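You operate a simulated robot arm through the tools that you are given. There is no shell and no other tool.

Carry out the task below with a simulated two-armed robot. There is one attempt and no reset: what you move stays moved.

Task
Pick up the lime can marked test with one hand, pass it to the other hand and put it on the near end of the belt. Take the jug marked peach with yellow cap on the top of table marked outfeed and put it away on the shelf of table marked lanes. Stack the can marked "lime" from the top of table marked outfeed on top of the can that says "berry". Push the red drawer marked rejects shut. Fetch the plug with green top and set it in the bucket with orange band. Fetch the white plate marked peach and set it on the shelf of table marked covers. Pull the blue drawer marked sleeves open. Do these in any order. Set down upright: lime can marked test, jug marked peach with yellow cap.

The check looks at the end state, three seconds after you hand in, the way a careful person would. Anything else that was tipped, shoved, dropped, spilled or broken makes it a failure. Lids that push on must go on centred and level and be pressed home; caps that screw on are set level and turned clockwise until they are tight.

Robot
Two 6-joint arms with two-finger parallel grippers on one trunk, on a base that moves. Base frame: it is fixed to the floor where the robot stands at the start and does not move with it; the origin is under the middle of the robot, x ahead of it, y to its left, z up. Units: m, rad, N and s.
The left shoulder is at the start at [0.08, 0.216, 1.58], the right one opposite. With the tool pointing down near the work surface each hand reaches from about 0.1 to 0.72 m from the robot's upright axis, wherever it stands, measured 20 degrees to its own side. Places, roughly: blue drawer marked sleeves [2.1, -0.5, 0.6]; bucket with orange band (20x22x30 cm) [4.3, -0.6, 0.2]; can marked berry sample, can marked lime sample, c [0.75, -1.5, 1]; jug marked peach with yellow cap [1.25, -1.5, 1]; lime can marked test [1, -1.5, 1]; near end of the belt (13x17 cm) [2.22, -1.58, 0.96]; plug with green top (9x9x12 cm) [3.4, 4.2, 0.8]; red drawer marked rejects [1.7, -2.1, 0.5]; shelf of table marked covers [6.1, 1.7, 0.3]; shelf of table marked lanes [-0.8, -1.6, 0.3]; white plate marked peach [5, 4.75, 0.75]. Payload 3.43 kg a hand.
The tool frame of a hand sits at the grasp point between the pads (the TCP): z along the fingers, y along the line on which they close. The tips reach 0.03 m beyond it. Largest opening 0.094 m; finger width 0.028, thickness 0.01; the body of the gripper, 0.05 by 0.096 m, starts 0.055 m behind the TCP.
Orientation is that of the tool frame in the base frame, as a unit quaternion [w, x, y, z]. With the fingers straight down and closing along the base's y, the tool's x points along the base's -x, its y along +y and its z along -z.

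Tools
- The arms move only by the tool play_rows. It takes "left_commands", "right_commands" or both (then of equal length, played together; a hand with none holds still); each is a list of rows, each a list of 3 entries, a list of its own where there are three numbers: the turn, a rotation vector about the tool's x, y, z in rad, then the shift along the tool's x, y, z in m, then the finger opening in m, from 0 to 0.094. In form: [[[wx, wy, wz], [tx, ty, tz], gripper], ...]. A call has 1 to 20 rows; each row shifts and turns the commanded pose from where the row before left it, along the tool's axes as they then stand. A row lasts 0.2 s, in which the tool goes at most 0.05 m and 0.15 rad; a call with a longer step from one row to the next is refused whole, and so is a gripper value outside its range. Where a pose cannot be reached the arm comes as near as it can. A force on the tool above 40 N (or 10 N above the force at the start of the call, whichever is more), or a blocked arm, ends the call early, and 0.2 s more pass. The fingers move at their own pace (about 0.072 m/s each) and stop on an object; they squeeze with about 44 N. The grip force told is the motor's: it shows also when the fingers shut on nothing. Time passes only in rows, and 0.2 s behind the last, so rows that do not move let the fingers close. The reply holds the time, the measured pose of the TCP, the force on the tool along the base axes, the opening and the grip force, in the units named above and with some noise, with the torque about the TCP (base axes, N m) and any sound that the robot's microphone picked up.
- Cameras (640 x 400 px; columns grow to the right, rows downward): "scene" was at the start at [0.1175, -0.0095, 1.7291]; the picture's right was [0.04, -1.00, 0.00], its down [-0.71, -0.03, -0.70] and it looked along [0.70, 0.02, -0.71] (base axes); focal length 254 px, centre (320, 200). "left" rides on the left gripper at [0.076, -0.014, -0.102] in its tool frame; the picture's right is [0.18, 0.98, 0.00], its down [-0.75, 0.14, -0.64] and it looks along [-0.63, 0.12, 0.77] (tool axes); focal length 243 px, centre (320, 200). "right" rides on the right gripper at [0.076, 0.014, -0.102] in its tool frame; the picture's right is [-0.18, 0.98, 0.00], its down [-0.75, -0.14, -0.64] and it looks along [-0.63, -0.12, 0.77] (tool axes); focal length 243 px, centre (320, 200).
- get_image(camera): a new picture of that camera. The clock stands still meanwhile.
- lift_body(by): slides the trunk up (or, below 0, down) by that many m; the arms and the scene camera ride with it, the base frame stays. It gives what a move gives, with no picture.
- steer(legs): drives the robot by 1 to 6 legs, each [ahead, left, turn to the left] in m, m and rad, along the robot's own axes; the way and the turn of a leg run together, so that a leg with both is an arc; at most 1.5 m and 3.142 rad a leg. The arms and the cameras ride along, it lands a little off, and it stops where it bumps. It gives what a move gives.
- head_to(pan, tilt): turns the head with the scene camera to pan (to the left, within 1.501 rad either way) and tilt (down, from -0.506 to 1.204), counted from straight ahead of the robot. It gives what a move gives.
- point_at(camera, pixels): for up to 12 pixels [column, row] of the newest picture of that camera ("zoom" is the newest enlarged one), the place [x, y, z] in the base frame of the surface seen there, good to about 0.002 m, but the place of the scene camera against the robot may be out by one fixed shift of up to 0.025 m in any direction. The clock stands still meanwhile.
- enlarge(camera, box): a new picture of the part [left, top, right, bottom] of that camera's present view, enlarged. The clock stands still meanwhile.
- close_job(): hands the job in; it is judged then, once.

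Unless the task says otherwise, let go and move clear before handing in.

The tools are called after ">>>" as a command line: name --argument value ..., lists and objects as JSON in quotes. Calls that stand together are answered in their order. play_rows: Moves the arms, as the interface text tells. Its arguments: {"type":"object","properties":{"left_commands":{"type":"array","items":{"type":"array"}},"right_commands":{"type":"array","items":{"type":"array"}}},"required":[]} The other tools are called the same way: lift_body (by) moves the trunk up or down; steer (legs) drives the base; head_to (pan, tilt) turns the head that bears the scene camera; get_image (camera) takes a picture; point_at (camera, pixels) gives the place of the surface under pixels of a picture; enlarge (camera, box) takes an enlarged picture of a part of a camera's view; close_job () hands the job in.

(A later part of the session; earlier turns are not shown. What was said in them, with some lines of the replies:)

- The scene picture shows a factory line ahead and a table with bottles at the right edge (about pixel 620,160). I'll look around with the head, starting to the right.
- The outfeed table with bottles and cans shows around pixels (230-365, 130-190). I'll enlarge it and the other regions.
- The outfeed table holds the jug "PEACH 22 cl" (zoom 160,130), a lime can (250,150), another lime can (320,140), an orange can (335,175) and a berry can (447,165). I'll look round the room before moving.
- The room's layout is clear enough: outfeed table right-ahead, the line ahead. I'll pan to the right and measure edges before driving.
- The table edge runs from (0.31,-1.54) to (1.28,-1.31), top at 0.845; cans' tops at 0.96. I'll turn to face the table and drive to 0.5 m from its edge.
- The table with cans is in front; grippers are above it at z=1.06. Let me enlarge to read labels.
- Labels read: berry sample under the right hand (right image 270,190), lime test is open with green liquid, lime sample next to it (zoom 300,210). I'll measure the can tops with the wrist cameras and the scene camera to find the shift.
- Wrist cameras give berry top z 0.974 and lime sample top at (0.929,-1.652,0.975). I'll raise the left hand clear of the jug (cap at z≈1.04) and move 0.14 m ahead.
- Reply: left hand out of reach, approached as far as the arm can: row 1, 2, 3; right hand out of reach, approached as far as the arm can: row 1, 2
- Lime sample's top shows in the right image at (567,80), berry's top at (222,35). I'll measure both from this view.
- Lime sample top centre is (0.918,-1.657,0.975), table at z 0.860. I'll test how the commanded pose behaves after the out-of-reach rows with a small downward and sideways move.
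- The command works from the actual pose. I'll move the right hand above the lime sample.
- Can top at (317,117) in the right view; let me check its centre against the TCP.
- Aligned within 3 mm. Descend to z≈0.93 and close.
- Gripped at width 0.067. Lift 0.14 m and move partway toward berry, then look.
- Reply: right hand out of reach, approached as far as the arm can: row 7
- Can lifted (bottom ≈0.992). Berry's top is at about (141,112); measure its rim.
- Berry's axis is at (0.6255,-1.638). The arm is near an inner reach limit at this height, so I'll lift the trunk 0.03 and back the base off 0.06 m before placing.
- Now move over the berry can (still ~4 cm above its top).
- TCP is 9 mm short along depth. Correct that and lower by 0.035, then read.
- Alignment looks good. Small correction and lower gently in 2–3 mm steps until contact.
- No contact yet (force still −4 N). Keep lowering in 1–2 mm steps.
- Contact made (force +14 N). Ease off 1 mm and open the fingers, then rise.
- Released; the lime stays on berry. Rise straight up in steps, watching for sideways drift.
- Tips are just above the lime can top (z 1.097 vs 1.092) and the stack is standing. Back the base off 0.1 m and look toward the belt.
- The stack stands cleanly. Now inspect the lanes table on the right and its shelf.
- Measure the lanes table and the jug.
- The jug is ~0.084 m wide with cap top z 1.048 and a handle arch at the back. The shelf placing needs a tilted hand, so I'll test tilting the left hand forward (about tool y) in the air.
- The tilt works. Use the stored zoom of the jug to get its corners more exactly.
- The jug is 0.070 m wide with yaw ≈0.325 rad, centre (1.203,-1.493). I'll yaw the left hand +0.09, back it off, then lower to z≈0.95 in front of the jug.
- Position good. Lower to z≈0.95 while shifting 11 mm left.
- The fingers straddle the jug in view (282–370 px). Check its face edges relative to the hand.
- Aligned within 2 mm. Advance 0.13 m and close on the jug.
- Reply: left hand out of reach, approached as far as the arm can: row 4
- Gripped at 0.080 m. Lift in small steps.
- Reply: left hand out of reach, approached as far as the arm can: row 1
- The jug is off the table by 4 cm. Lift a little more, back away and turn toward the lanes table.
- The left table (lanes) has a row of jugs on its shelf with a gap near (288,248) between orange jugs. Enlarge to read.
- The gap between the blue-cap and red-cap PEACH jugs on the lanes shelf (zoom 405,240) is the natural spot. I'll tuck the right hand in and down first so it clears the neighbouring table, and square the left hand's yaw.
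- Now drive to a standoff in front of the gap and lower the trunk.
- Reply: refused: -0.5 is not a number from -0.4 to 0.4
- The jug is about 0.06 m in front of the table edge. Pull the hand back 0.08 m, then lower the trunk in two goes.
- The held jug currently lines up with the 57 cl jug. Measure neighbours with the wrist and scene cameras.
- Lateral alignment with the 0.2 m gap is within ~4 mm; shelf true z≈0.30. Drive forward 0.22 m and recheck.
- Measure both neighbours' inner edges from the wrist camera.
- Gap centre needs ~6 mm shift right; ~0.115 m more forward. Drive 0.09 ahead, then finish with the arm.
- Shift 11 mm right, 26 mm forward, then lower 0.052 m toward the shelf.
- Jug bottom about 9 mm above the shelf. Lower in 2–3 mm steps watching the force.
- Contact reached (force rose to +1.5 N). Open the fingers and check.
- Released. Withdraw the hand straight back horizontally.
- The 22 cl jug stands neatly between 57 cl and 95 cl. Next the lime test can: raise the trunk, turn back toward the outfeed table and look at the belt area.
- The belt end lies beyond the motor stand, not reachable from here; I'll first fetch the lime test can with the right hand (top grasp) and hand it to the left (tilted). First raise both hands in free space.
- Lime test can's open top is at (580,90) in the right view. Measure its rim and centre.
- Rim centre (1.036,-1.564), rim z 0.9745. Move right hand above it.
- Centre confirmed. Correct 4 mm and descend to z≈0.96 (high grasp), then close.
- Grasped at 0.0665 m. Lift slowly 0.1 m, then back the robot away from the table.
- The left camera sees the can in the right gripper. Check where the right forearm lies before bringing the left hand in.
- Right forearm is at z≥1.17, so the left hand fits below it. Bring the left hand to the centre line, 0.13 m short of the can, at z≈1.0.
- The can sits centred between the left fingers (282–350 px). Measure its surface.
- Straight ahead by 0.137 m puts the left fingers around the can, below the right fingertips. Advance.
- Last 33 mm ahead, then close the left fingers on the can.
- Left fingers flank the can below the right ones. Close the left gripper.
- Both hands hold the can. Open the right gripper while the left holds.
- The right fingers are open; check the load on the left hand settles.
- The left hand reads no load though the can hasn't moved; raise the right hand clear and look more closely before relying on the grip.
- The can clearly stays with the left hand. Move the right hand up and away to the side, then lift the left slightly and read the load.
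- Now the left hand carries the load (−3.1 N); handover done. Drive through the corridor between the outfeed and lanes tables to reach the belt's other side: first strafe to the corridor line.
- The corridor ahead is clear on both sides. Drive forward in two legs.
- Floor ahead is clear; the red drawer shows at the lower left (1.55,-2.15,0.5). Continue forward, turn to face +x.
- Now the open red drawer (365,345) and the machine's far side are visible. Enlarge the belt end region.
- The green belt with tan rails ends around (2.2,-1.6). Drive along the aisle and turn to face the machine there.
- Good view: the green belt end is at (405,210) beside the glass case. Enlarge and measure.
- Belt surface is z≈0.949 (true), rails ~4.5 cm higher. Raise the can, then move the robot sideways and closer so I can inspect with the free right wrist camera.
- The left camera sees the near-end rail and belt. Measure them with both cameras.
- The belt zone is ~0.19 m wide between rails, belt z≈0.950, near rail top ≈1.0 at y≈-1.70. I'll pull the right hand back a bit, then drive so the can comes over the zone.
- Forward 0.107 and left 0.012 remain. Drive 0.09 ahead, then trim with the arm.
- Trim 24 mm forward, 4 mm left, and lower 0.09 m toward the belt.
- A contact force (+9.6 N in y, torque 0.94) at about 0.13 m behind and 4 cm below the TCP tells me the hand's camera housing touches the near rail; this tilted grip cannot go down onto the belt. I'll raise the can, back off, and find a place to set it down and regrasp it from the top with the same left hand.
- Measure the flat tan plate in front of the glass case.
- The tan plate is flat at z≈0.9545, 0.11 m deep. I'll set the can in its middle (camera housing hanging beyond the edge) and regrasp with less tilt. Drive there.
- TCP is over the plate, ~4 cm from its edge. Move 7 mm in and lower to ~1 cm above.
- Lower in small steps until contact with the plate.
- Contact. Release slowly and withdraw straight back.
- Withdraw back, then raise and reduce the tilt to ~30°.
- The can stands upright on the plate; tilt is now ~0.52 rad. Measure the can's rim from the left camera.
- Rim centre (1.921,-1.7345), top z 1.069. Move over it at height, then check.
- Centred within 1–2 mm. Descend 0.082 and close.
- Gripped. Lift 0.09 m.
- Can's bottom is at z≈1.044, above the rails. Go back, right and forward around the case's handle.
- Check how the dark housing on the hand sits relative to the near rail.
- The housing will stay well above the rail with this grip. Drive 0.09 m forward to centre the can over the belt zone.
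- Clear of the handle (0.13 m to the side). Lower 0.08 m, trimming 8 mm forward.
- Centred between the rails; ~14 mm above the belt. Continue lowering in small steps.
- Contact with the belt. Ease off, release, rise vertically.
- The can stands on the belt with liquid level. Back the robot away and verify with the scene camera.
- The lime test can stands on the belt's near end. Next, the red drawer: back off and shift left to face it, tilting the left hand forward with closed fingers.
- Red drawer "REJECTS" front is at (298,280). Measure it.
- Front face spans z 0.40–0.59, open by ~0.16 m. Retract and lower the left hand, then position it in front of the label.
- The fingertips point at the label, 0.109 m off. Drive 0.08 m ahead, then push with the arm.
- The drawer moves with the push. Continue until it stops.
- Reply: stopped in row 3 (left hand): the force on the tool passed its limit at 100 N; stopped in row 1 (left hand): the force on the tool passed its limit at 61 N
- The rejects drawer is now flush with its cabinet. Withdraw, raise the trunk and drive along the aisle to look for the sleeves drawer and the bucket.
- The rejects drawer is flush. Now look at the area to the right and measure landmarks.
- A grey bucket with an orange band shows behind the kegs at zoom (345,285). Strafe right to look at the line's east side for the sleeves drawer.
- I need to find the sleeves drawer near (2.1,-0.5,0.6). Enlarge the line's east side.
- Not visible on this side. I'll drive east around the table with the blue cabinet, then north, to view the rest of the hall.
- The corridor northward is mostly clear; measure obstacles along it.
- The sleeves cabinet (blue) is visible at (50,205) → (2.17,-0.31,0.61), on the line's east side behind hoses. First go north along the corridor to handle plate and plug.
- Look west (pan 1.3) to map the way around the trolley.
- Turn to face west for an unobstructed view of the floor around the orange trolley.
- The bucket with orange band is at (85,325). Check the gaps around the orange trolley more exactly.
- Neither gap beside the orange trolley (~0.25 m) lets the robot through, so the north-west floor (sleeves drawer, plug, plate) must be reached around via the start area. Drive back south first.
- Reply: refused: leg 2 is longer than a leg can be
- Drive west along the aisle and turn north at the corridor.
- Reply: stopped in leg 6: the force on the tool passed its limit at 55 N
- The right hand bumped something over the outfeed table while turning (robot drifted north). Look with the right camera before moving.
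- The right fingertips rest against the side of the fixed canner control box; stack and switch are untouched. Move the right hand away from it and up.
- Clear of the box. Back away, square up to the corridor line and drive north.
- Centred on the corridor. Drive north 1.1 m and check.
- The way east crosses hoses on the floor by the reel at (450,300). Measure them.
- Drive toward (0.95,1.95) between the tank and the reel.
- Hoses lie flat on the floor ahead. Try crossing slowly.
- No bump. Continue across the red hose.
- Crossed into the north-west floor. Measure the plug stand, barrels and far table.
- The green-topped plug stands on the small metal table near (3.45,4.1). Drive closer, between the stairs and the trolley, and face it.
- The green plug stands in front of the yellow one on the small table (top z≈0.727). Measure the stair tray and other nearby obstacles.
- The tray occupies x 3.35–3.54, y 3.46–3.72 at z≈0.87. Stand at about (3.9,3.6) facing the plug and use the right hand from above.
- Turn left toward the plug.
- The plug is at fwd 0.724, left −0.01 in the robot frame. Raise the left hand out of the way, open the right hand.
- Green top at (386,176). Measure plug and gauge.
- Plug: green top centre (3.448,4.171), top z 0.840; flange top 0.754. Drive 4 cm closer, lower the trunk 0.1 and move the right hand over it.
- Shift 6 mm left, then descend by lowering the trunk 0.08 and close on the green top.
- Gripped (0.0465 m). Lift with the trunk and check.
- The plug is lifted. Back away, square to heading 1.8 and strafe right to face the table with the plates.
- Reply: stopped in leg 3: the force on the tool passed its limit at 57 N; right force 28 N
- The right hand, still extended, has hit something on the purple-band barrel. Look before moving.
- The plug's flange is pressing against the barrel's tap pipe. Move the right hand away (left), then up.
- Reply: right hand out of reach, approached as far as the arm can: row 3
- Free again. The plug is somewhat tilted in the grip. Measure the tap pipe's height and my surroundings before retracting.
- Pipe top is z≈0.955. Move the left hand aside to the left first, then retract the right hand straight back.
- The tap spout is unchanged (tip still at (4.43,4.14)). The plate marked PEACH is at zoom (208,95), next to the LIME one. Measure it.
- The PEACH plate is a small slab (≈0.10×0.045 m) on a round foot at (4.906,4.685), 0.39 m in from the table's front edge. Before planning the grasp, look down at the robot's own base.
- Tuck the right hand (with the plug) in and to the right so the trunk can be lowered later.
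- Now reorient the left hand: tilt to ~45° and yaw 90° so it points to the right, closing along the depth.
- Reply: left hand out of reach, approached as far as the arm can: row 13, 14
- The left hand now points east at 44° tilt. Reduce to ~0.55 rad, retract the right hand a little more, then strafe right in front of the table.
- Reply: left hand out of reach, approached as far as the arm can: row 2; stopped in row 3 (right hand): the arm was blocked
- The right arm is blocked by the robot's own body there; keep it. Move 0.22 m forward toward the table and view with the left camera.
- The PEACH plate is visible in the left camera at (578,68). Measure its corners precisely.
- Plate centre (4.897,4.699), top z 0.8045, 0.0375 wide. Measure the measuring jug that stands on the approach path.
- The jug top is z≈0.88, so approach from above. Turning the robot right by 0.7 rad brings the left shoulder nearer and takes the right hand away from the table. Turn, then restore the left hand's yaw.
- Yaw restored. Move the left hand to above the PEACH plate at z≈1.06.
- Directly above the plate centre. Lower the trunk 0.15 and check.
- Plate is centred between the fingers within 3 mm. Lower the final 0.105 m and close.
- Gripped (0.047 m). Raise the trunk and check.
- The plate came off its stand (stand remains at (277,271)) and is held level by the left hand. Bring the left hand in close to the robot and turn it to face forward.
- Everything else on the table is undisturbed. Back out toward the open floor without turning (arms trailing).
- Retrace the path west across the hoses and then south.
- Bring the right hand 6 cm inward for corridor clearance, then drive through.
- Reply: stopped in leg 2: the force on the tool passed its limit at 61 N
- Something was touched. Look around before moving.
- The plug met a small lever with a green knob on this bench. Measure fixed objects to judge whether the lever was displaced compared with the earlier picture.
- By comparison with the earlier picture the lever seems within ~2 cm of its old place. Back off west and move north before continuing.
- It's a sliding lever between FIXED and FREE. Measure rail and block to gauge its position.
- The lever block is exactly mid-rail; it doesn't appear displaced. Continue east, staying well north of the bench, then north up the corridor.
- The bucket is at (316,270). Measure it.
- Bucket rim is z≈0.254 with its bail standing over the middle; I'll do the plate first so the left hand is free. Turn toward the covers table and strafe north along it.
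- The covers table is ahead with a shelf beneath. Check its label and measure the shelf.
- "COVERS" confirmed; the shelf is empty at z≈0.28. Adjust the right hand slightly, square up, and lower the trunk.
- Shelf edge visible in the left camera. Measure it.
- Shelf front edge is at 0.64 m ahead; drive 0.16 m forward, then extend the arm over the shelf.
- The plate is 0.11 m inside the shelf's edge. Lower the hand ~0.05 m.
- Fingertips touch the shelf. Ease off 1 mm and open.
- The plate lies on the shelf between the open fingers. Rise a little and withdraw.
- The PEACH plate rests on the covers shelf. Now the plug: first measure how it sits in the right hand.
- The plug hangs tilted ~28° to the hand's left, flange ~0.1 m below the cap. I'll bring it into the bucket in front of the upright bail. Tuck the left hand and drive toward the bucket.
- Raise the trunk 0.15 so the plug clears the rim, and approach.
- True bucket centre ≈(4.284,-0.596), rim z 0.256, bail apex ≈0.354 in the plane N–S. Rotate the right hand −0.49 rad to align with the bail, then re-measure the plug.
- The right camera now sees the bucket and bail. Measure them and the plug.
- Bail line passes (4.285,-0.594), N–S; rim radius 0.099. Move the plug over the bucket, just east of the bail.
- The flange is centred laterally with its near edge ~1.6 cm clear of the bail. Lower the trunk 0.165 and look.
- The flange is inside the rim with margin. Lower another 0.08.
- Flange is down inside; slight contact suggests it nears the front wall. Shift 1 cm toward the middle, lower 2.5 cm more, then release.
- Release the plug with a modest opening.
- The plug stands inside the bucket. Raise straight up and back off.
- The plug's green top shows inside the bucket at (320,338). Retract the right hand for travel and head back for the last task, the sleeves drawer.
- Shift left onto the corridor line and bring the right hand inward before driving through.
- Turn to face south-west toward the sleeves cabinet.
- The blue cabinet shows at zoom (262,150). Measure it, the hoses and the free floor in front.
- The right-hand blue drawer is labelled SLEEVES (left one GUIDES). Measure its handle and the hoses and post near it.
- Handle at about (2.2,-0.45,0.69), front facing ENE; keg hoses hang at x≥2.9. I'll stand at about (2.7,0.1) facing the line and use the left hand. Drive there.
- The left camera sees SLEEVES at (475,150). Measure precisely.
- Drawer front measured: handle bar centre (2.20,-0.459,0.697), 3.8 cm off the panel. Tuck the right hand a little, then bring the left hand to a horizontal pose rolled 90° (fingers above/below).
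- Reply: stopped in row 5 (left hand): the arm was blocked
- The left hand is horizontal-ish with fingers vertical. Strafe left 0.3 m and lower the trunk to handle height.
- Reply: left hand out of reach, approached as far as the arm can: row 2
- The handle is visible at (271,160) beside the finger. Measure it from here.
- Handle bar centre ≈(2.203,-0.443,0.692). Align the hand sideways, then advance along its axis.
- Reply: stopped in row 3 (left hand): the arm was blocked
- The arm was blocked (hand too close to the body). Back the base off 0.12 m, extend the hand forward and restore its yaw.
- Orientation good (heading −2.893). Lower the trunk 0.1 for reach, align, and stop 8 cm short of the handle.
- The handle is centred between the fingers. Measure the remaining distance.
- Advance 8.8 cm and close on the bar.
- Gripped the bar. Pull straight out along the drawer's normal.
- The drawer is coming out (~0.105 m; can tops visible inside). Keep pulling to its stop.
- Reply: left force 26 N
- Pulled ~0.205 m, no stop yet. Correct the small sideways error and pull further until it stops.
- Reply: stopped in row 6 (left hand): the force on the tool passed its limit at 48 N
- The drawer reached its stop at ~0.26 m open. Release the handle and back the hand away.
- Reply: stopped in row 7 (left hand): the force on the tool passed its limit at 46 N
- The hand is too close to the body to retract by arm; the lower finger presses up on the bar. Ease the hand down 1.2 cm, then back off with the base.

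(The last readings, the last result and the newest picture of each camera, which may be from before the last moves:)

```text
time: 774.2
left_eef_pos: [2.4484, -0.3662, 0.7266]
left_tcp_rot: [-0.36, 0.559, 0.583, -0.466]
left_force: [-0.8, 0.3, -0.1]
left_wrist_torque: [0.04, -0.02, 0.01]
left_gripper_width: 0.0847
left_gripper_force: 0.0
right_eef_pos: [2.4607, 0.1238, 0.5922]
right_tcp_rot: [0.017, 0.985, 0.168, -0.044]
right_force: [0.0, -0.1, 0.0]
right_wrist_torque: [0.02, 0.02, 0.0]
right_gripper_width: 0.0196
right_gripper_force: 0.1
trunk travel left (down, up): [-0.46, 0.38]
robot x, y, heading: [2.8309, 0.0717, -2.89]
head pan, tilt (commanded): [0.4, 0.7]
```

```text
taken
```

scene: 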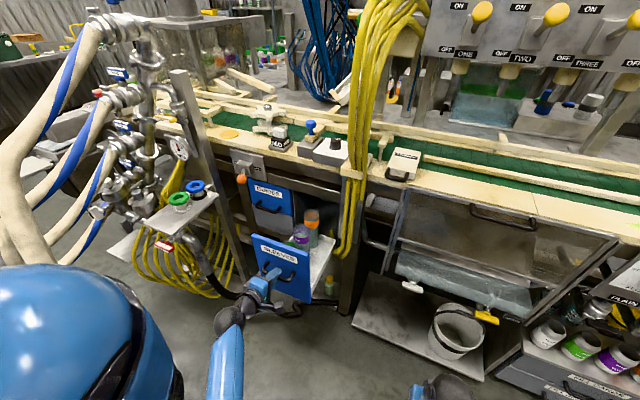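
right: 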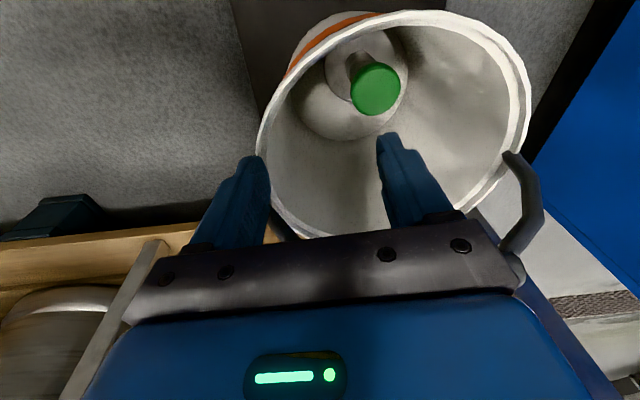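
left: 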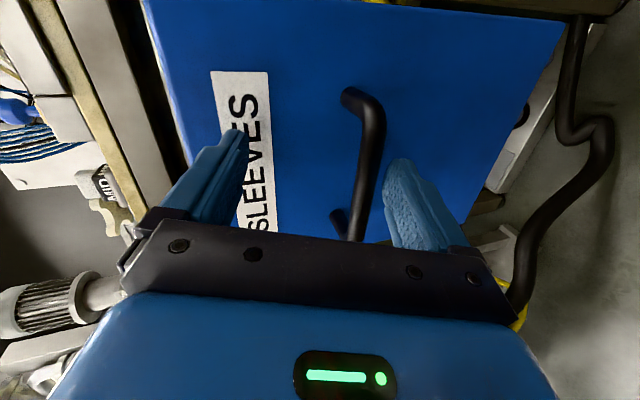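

No contact now. Back the base off 8 cm to free the hand from the handle.

>>> steer --legs '[[-0.08, 0, 0]]'

>>> get_image --camera "left"

>>> get_image --camera "scene"

```text
time: 775.2
left_eef_pos: [2.5285, -0.3491, 0.728]
left_tcp_rot: [-0.36, 0.558, 0.584, -0.467]
left_force: [0.6, 0.7, -0.1]
left_wrist_torque: [0.02, 0.01, 0.0]
left_gripper_width: 0.0848
left_gripper_force: 0.1
right_eef_pos: [2.5384, 0.1443, 0.5955]
right_tcp_rot: [0.018, 0.985, 0.168, -0.044]
right_force: [-0.1, -0.4, 0.2]
right_wrist_torque: [-0.01, 0.02, 0.0]
right_gripper_width: 0.0203
right_gripper_force: 0.0
trunk travel left (down, up): [-0.46, 0.38]
robot x, y, heading: [2.9078, 0.0887, -2.894]
head pan, tilt (commanded): [0.4, 0.7]
```

```text
taken
```

left: 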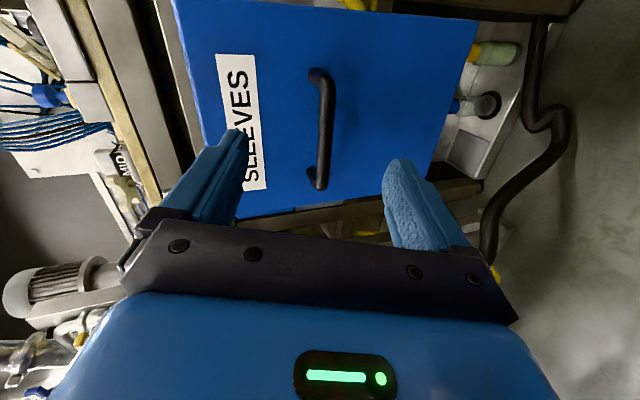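

```text
taken
```

scene: 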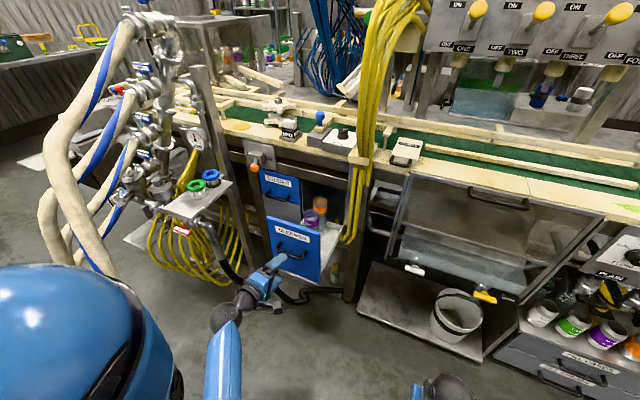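

>>> point_at --camera "left" --pixels '[[325, 110], [320, 150], [360, 110], [240, 130], [300, 60], [280, 190]]'

>>> enlarge --camera "scene" --box '[220, 140, 380, 310]'

```text
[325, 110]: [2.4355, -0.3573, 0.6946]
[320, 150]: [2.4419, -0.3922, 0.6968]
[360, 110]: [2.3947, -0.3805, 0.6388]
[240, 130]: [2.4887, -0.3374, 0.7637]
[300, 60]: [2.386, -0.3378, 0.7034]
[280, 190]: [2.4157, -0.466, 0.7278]
```

```text
2.35 times, centred on (300, 225) of scene
```

zoom: 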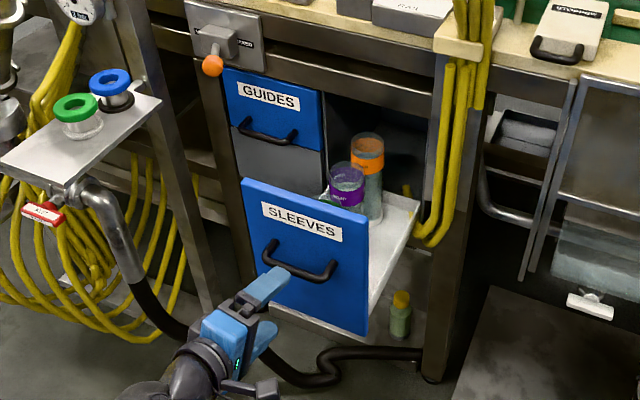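

The SLEEVES drawer stands open ~0.245 m with its contents upright; the fingers are clear of the handle. Move away to the north and raise up for a final look.

>>> steer --legs '[[0, -0.6, 0]]'

>>> lift_body --by 0.38

>>> head_to --pan 0.7 --tilt 0.5

>>> get_image --camera "scene"

>>> enlarge --camera "scene" --box '[180, 100, 420, 260]'

```text
time: 778.6
left_eef_pos: [2.3821, 0.2214, 0.7275]
left_tcp_rot: [-0.359, 0.559, 0.582, -0.468]
left_force: [0.9, 0.4, -0.4]
left_wrist_torque: [-0.05, 0.02, 0.03]
left_gripper_width: 0.085
left_gripper_force: 0.1
right_eef_pos: [2.393, 0.7169, 0.5951]
right_tcp_rot: [0.017, 0.985, 0.168, -0.044]
right_force: [-0.4, -0.2, -1.0]
right_wrist_torque: [0.0, 0.02, -0.04]
right_gripper_width: 0.0201
right_gripper_force: 0.1
trunk travel left (down, up): [-0.46, 0.38]
robot x, y, heading: [2.7634, 0.6658, -2.891]
head pan, tilt (commanded): [0.4, 0.7]
```

```text
time: 782.3
left_eef_pos: [2.3824, 0.2215, 1.1089]
left_tcp_rot: [-0.359, 0.558, 0.583, -0.468]
left_force: [0.0, 0.3, -0.3]
left_wrist_torque: [-0.02, -0.02, -0.03]
left_gripper_width: 0.0849
left_gripper_force: 0.0
right_eef_pos: [2.3925, 0.7155, 0.9742]
right_tcp_rot: [0.017, 0.985, 0.168, -0.044]
right_force: [-0.6, -0.2, 0.8]
right_wrist_torque: [0.0, 0.0, 0.04]
right_gripper_width: 0.0201
right_gripper_force: 0.0
trunk travel left (down, up): [-0.84, 0.0]
robot x, y, heading: [2.7618, 0.6656, -2.893]
head pan, tilt (commanded): [0.4, 0.7]
```

```text
time: 783.1
left_eef_pos: [2.3824, 0.2219, 1.1091]
left_tcp_rot: [-0.36, 0.559, 0.582, -0.469]
left_force: [0.4, 0.1, 0.2]
left_wrist_torque: [0.0, -0.03, 0.03]
left_gripper_width: 0.0849
left_gripper_force: 0.0
right_eef_pos: [2.393, 0.717, 0.9742]
right_tcp_rot: [0.018, 0.985, 0.167, -0.044]
right_force: [0.3, -0.3, 0.3]
right_wrist_torque: [0.0, -0.02, 0.0]
right_gripper_width: 0.0202
right_gripper_force: 0.0
trunk travel left (down, up): [-0.84, 0.0]
robot x, y, heading: [2.762, 0.6632, -2.892]
head pan, tilt (commanded): [0.7, 0.499]
```

```text
taken
```

scene: 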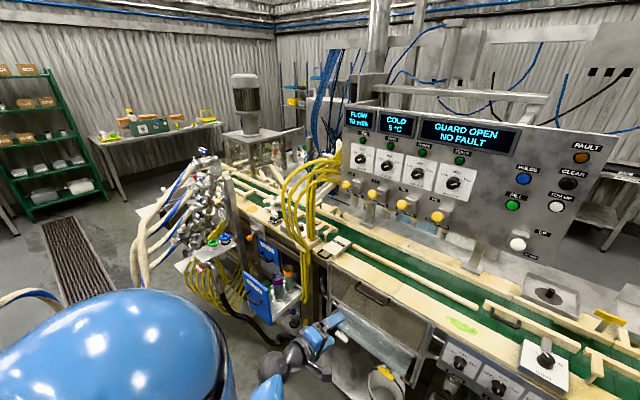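

```text
2.50 times, centred on (300, 180) of scene
```

zoom: 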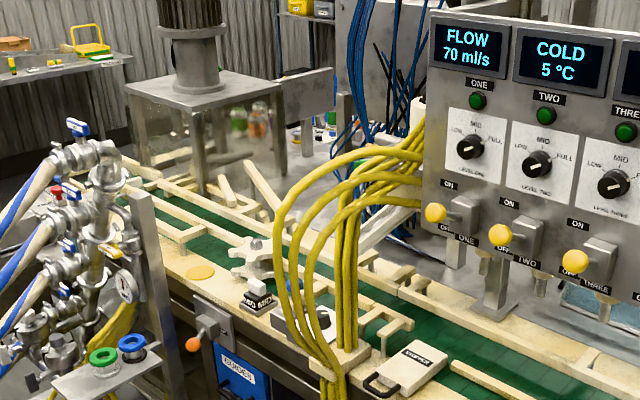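

All seven jobs are finished: the lime test can is on the belt, the jug is on the lanes shelf, and lime is stacked on berry. The rejects drawer is shut, the plug is in the bucket, the plate is on the covers shelf, and the sleeves drawer is open. Both hands are empty and clear, so I am handing in.

Three light bumps happened along the way:
- **Canner control box:** the right hand touched its side. The stack and switch looked unchanged.
- **Barrel tap spout:** the plug pressed against it. Its tip measured in the same place afterwards.
- **FIXED/FREE lever:** the plug hit the lever on the bench. It sits mid-rail and appears unmoved, but I only judged that against an earlier picture.

>>> close_job

```text
The job is handed in.
```

I handed the job in with all seven tasks done as far as my last pictures show; the check's verdict isn't back yet.

| Task | Last seen state |
|---|---|
| Lime can marked test | Upright on the near end of the belt. Picked with the right hand, passed to the left. The left hand set it down once on the plate beside the belt to regrasp it from the top. |
| Peach jug, yellow cap | Upright on the lanes shelf, between the 57 cl and 95 cl jugs. |
| Lime on berry | Stacked on the outfeed table; still standing when I last passed. |
| Red drawer, rejects | Shut, flush with its cabinet. |
| Plug, green top | In the orange-band bucket. I let it fall about 10 cm to the bottom because the bucket's handle was in the way. |
| White plate, peach | Flat on the covers shelf. Only the plate moved; its stand stayed on its table. |
| Blue drawer, sleeves | Open about 25 cm, to its stop. The items inside are still upright. |

Three things were bumped on the way:
- **Canner control box on the outfeed table:** the right hand pressed its side at about 55 N. I saw no change to its switch, its display or the can stack.
- **Barrel tap by the plug table:** the plug pressed its pipe at about 57 N. The spout tip is where it was before.
- **FIXED/FREE lever on the bench by the south aisle:** the plug hit its green knob at about 61 N. It sits mid-rail and I think it hardly moved. I could only compare it with one earlier picture, so this is the one I'm least sure of.
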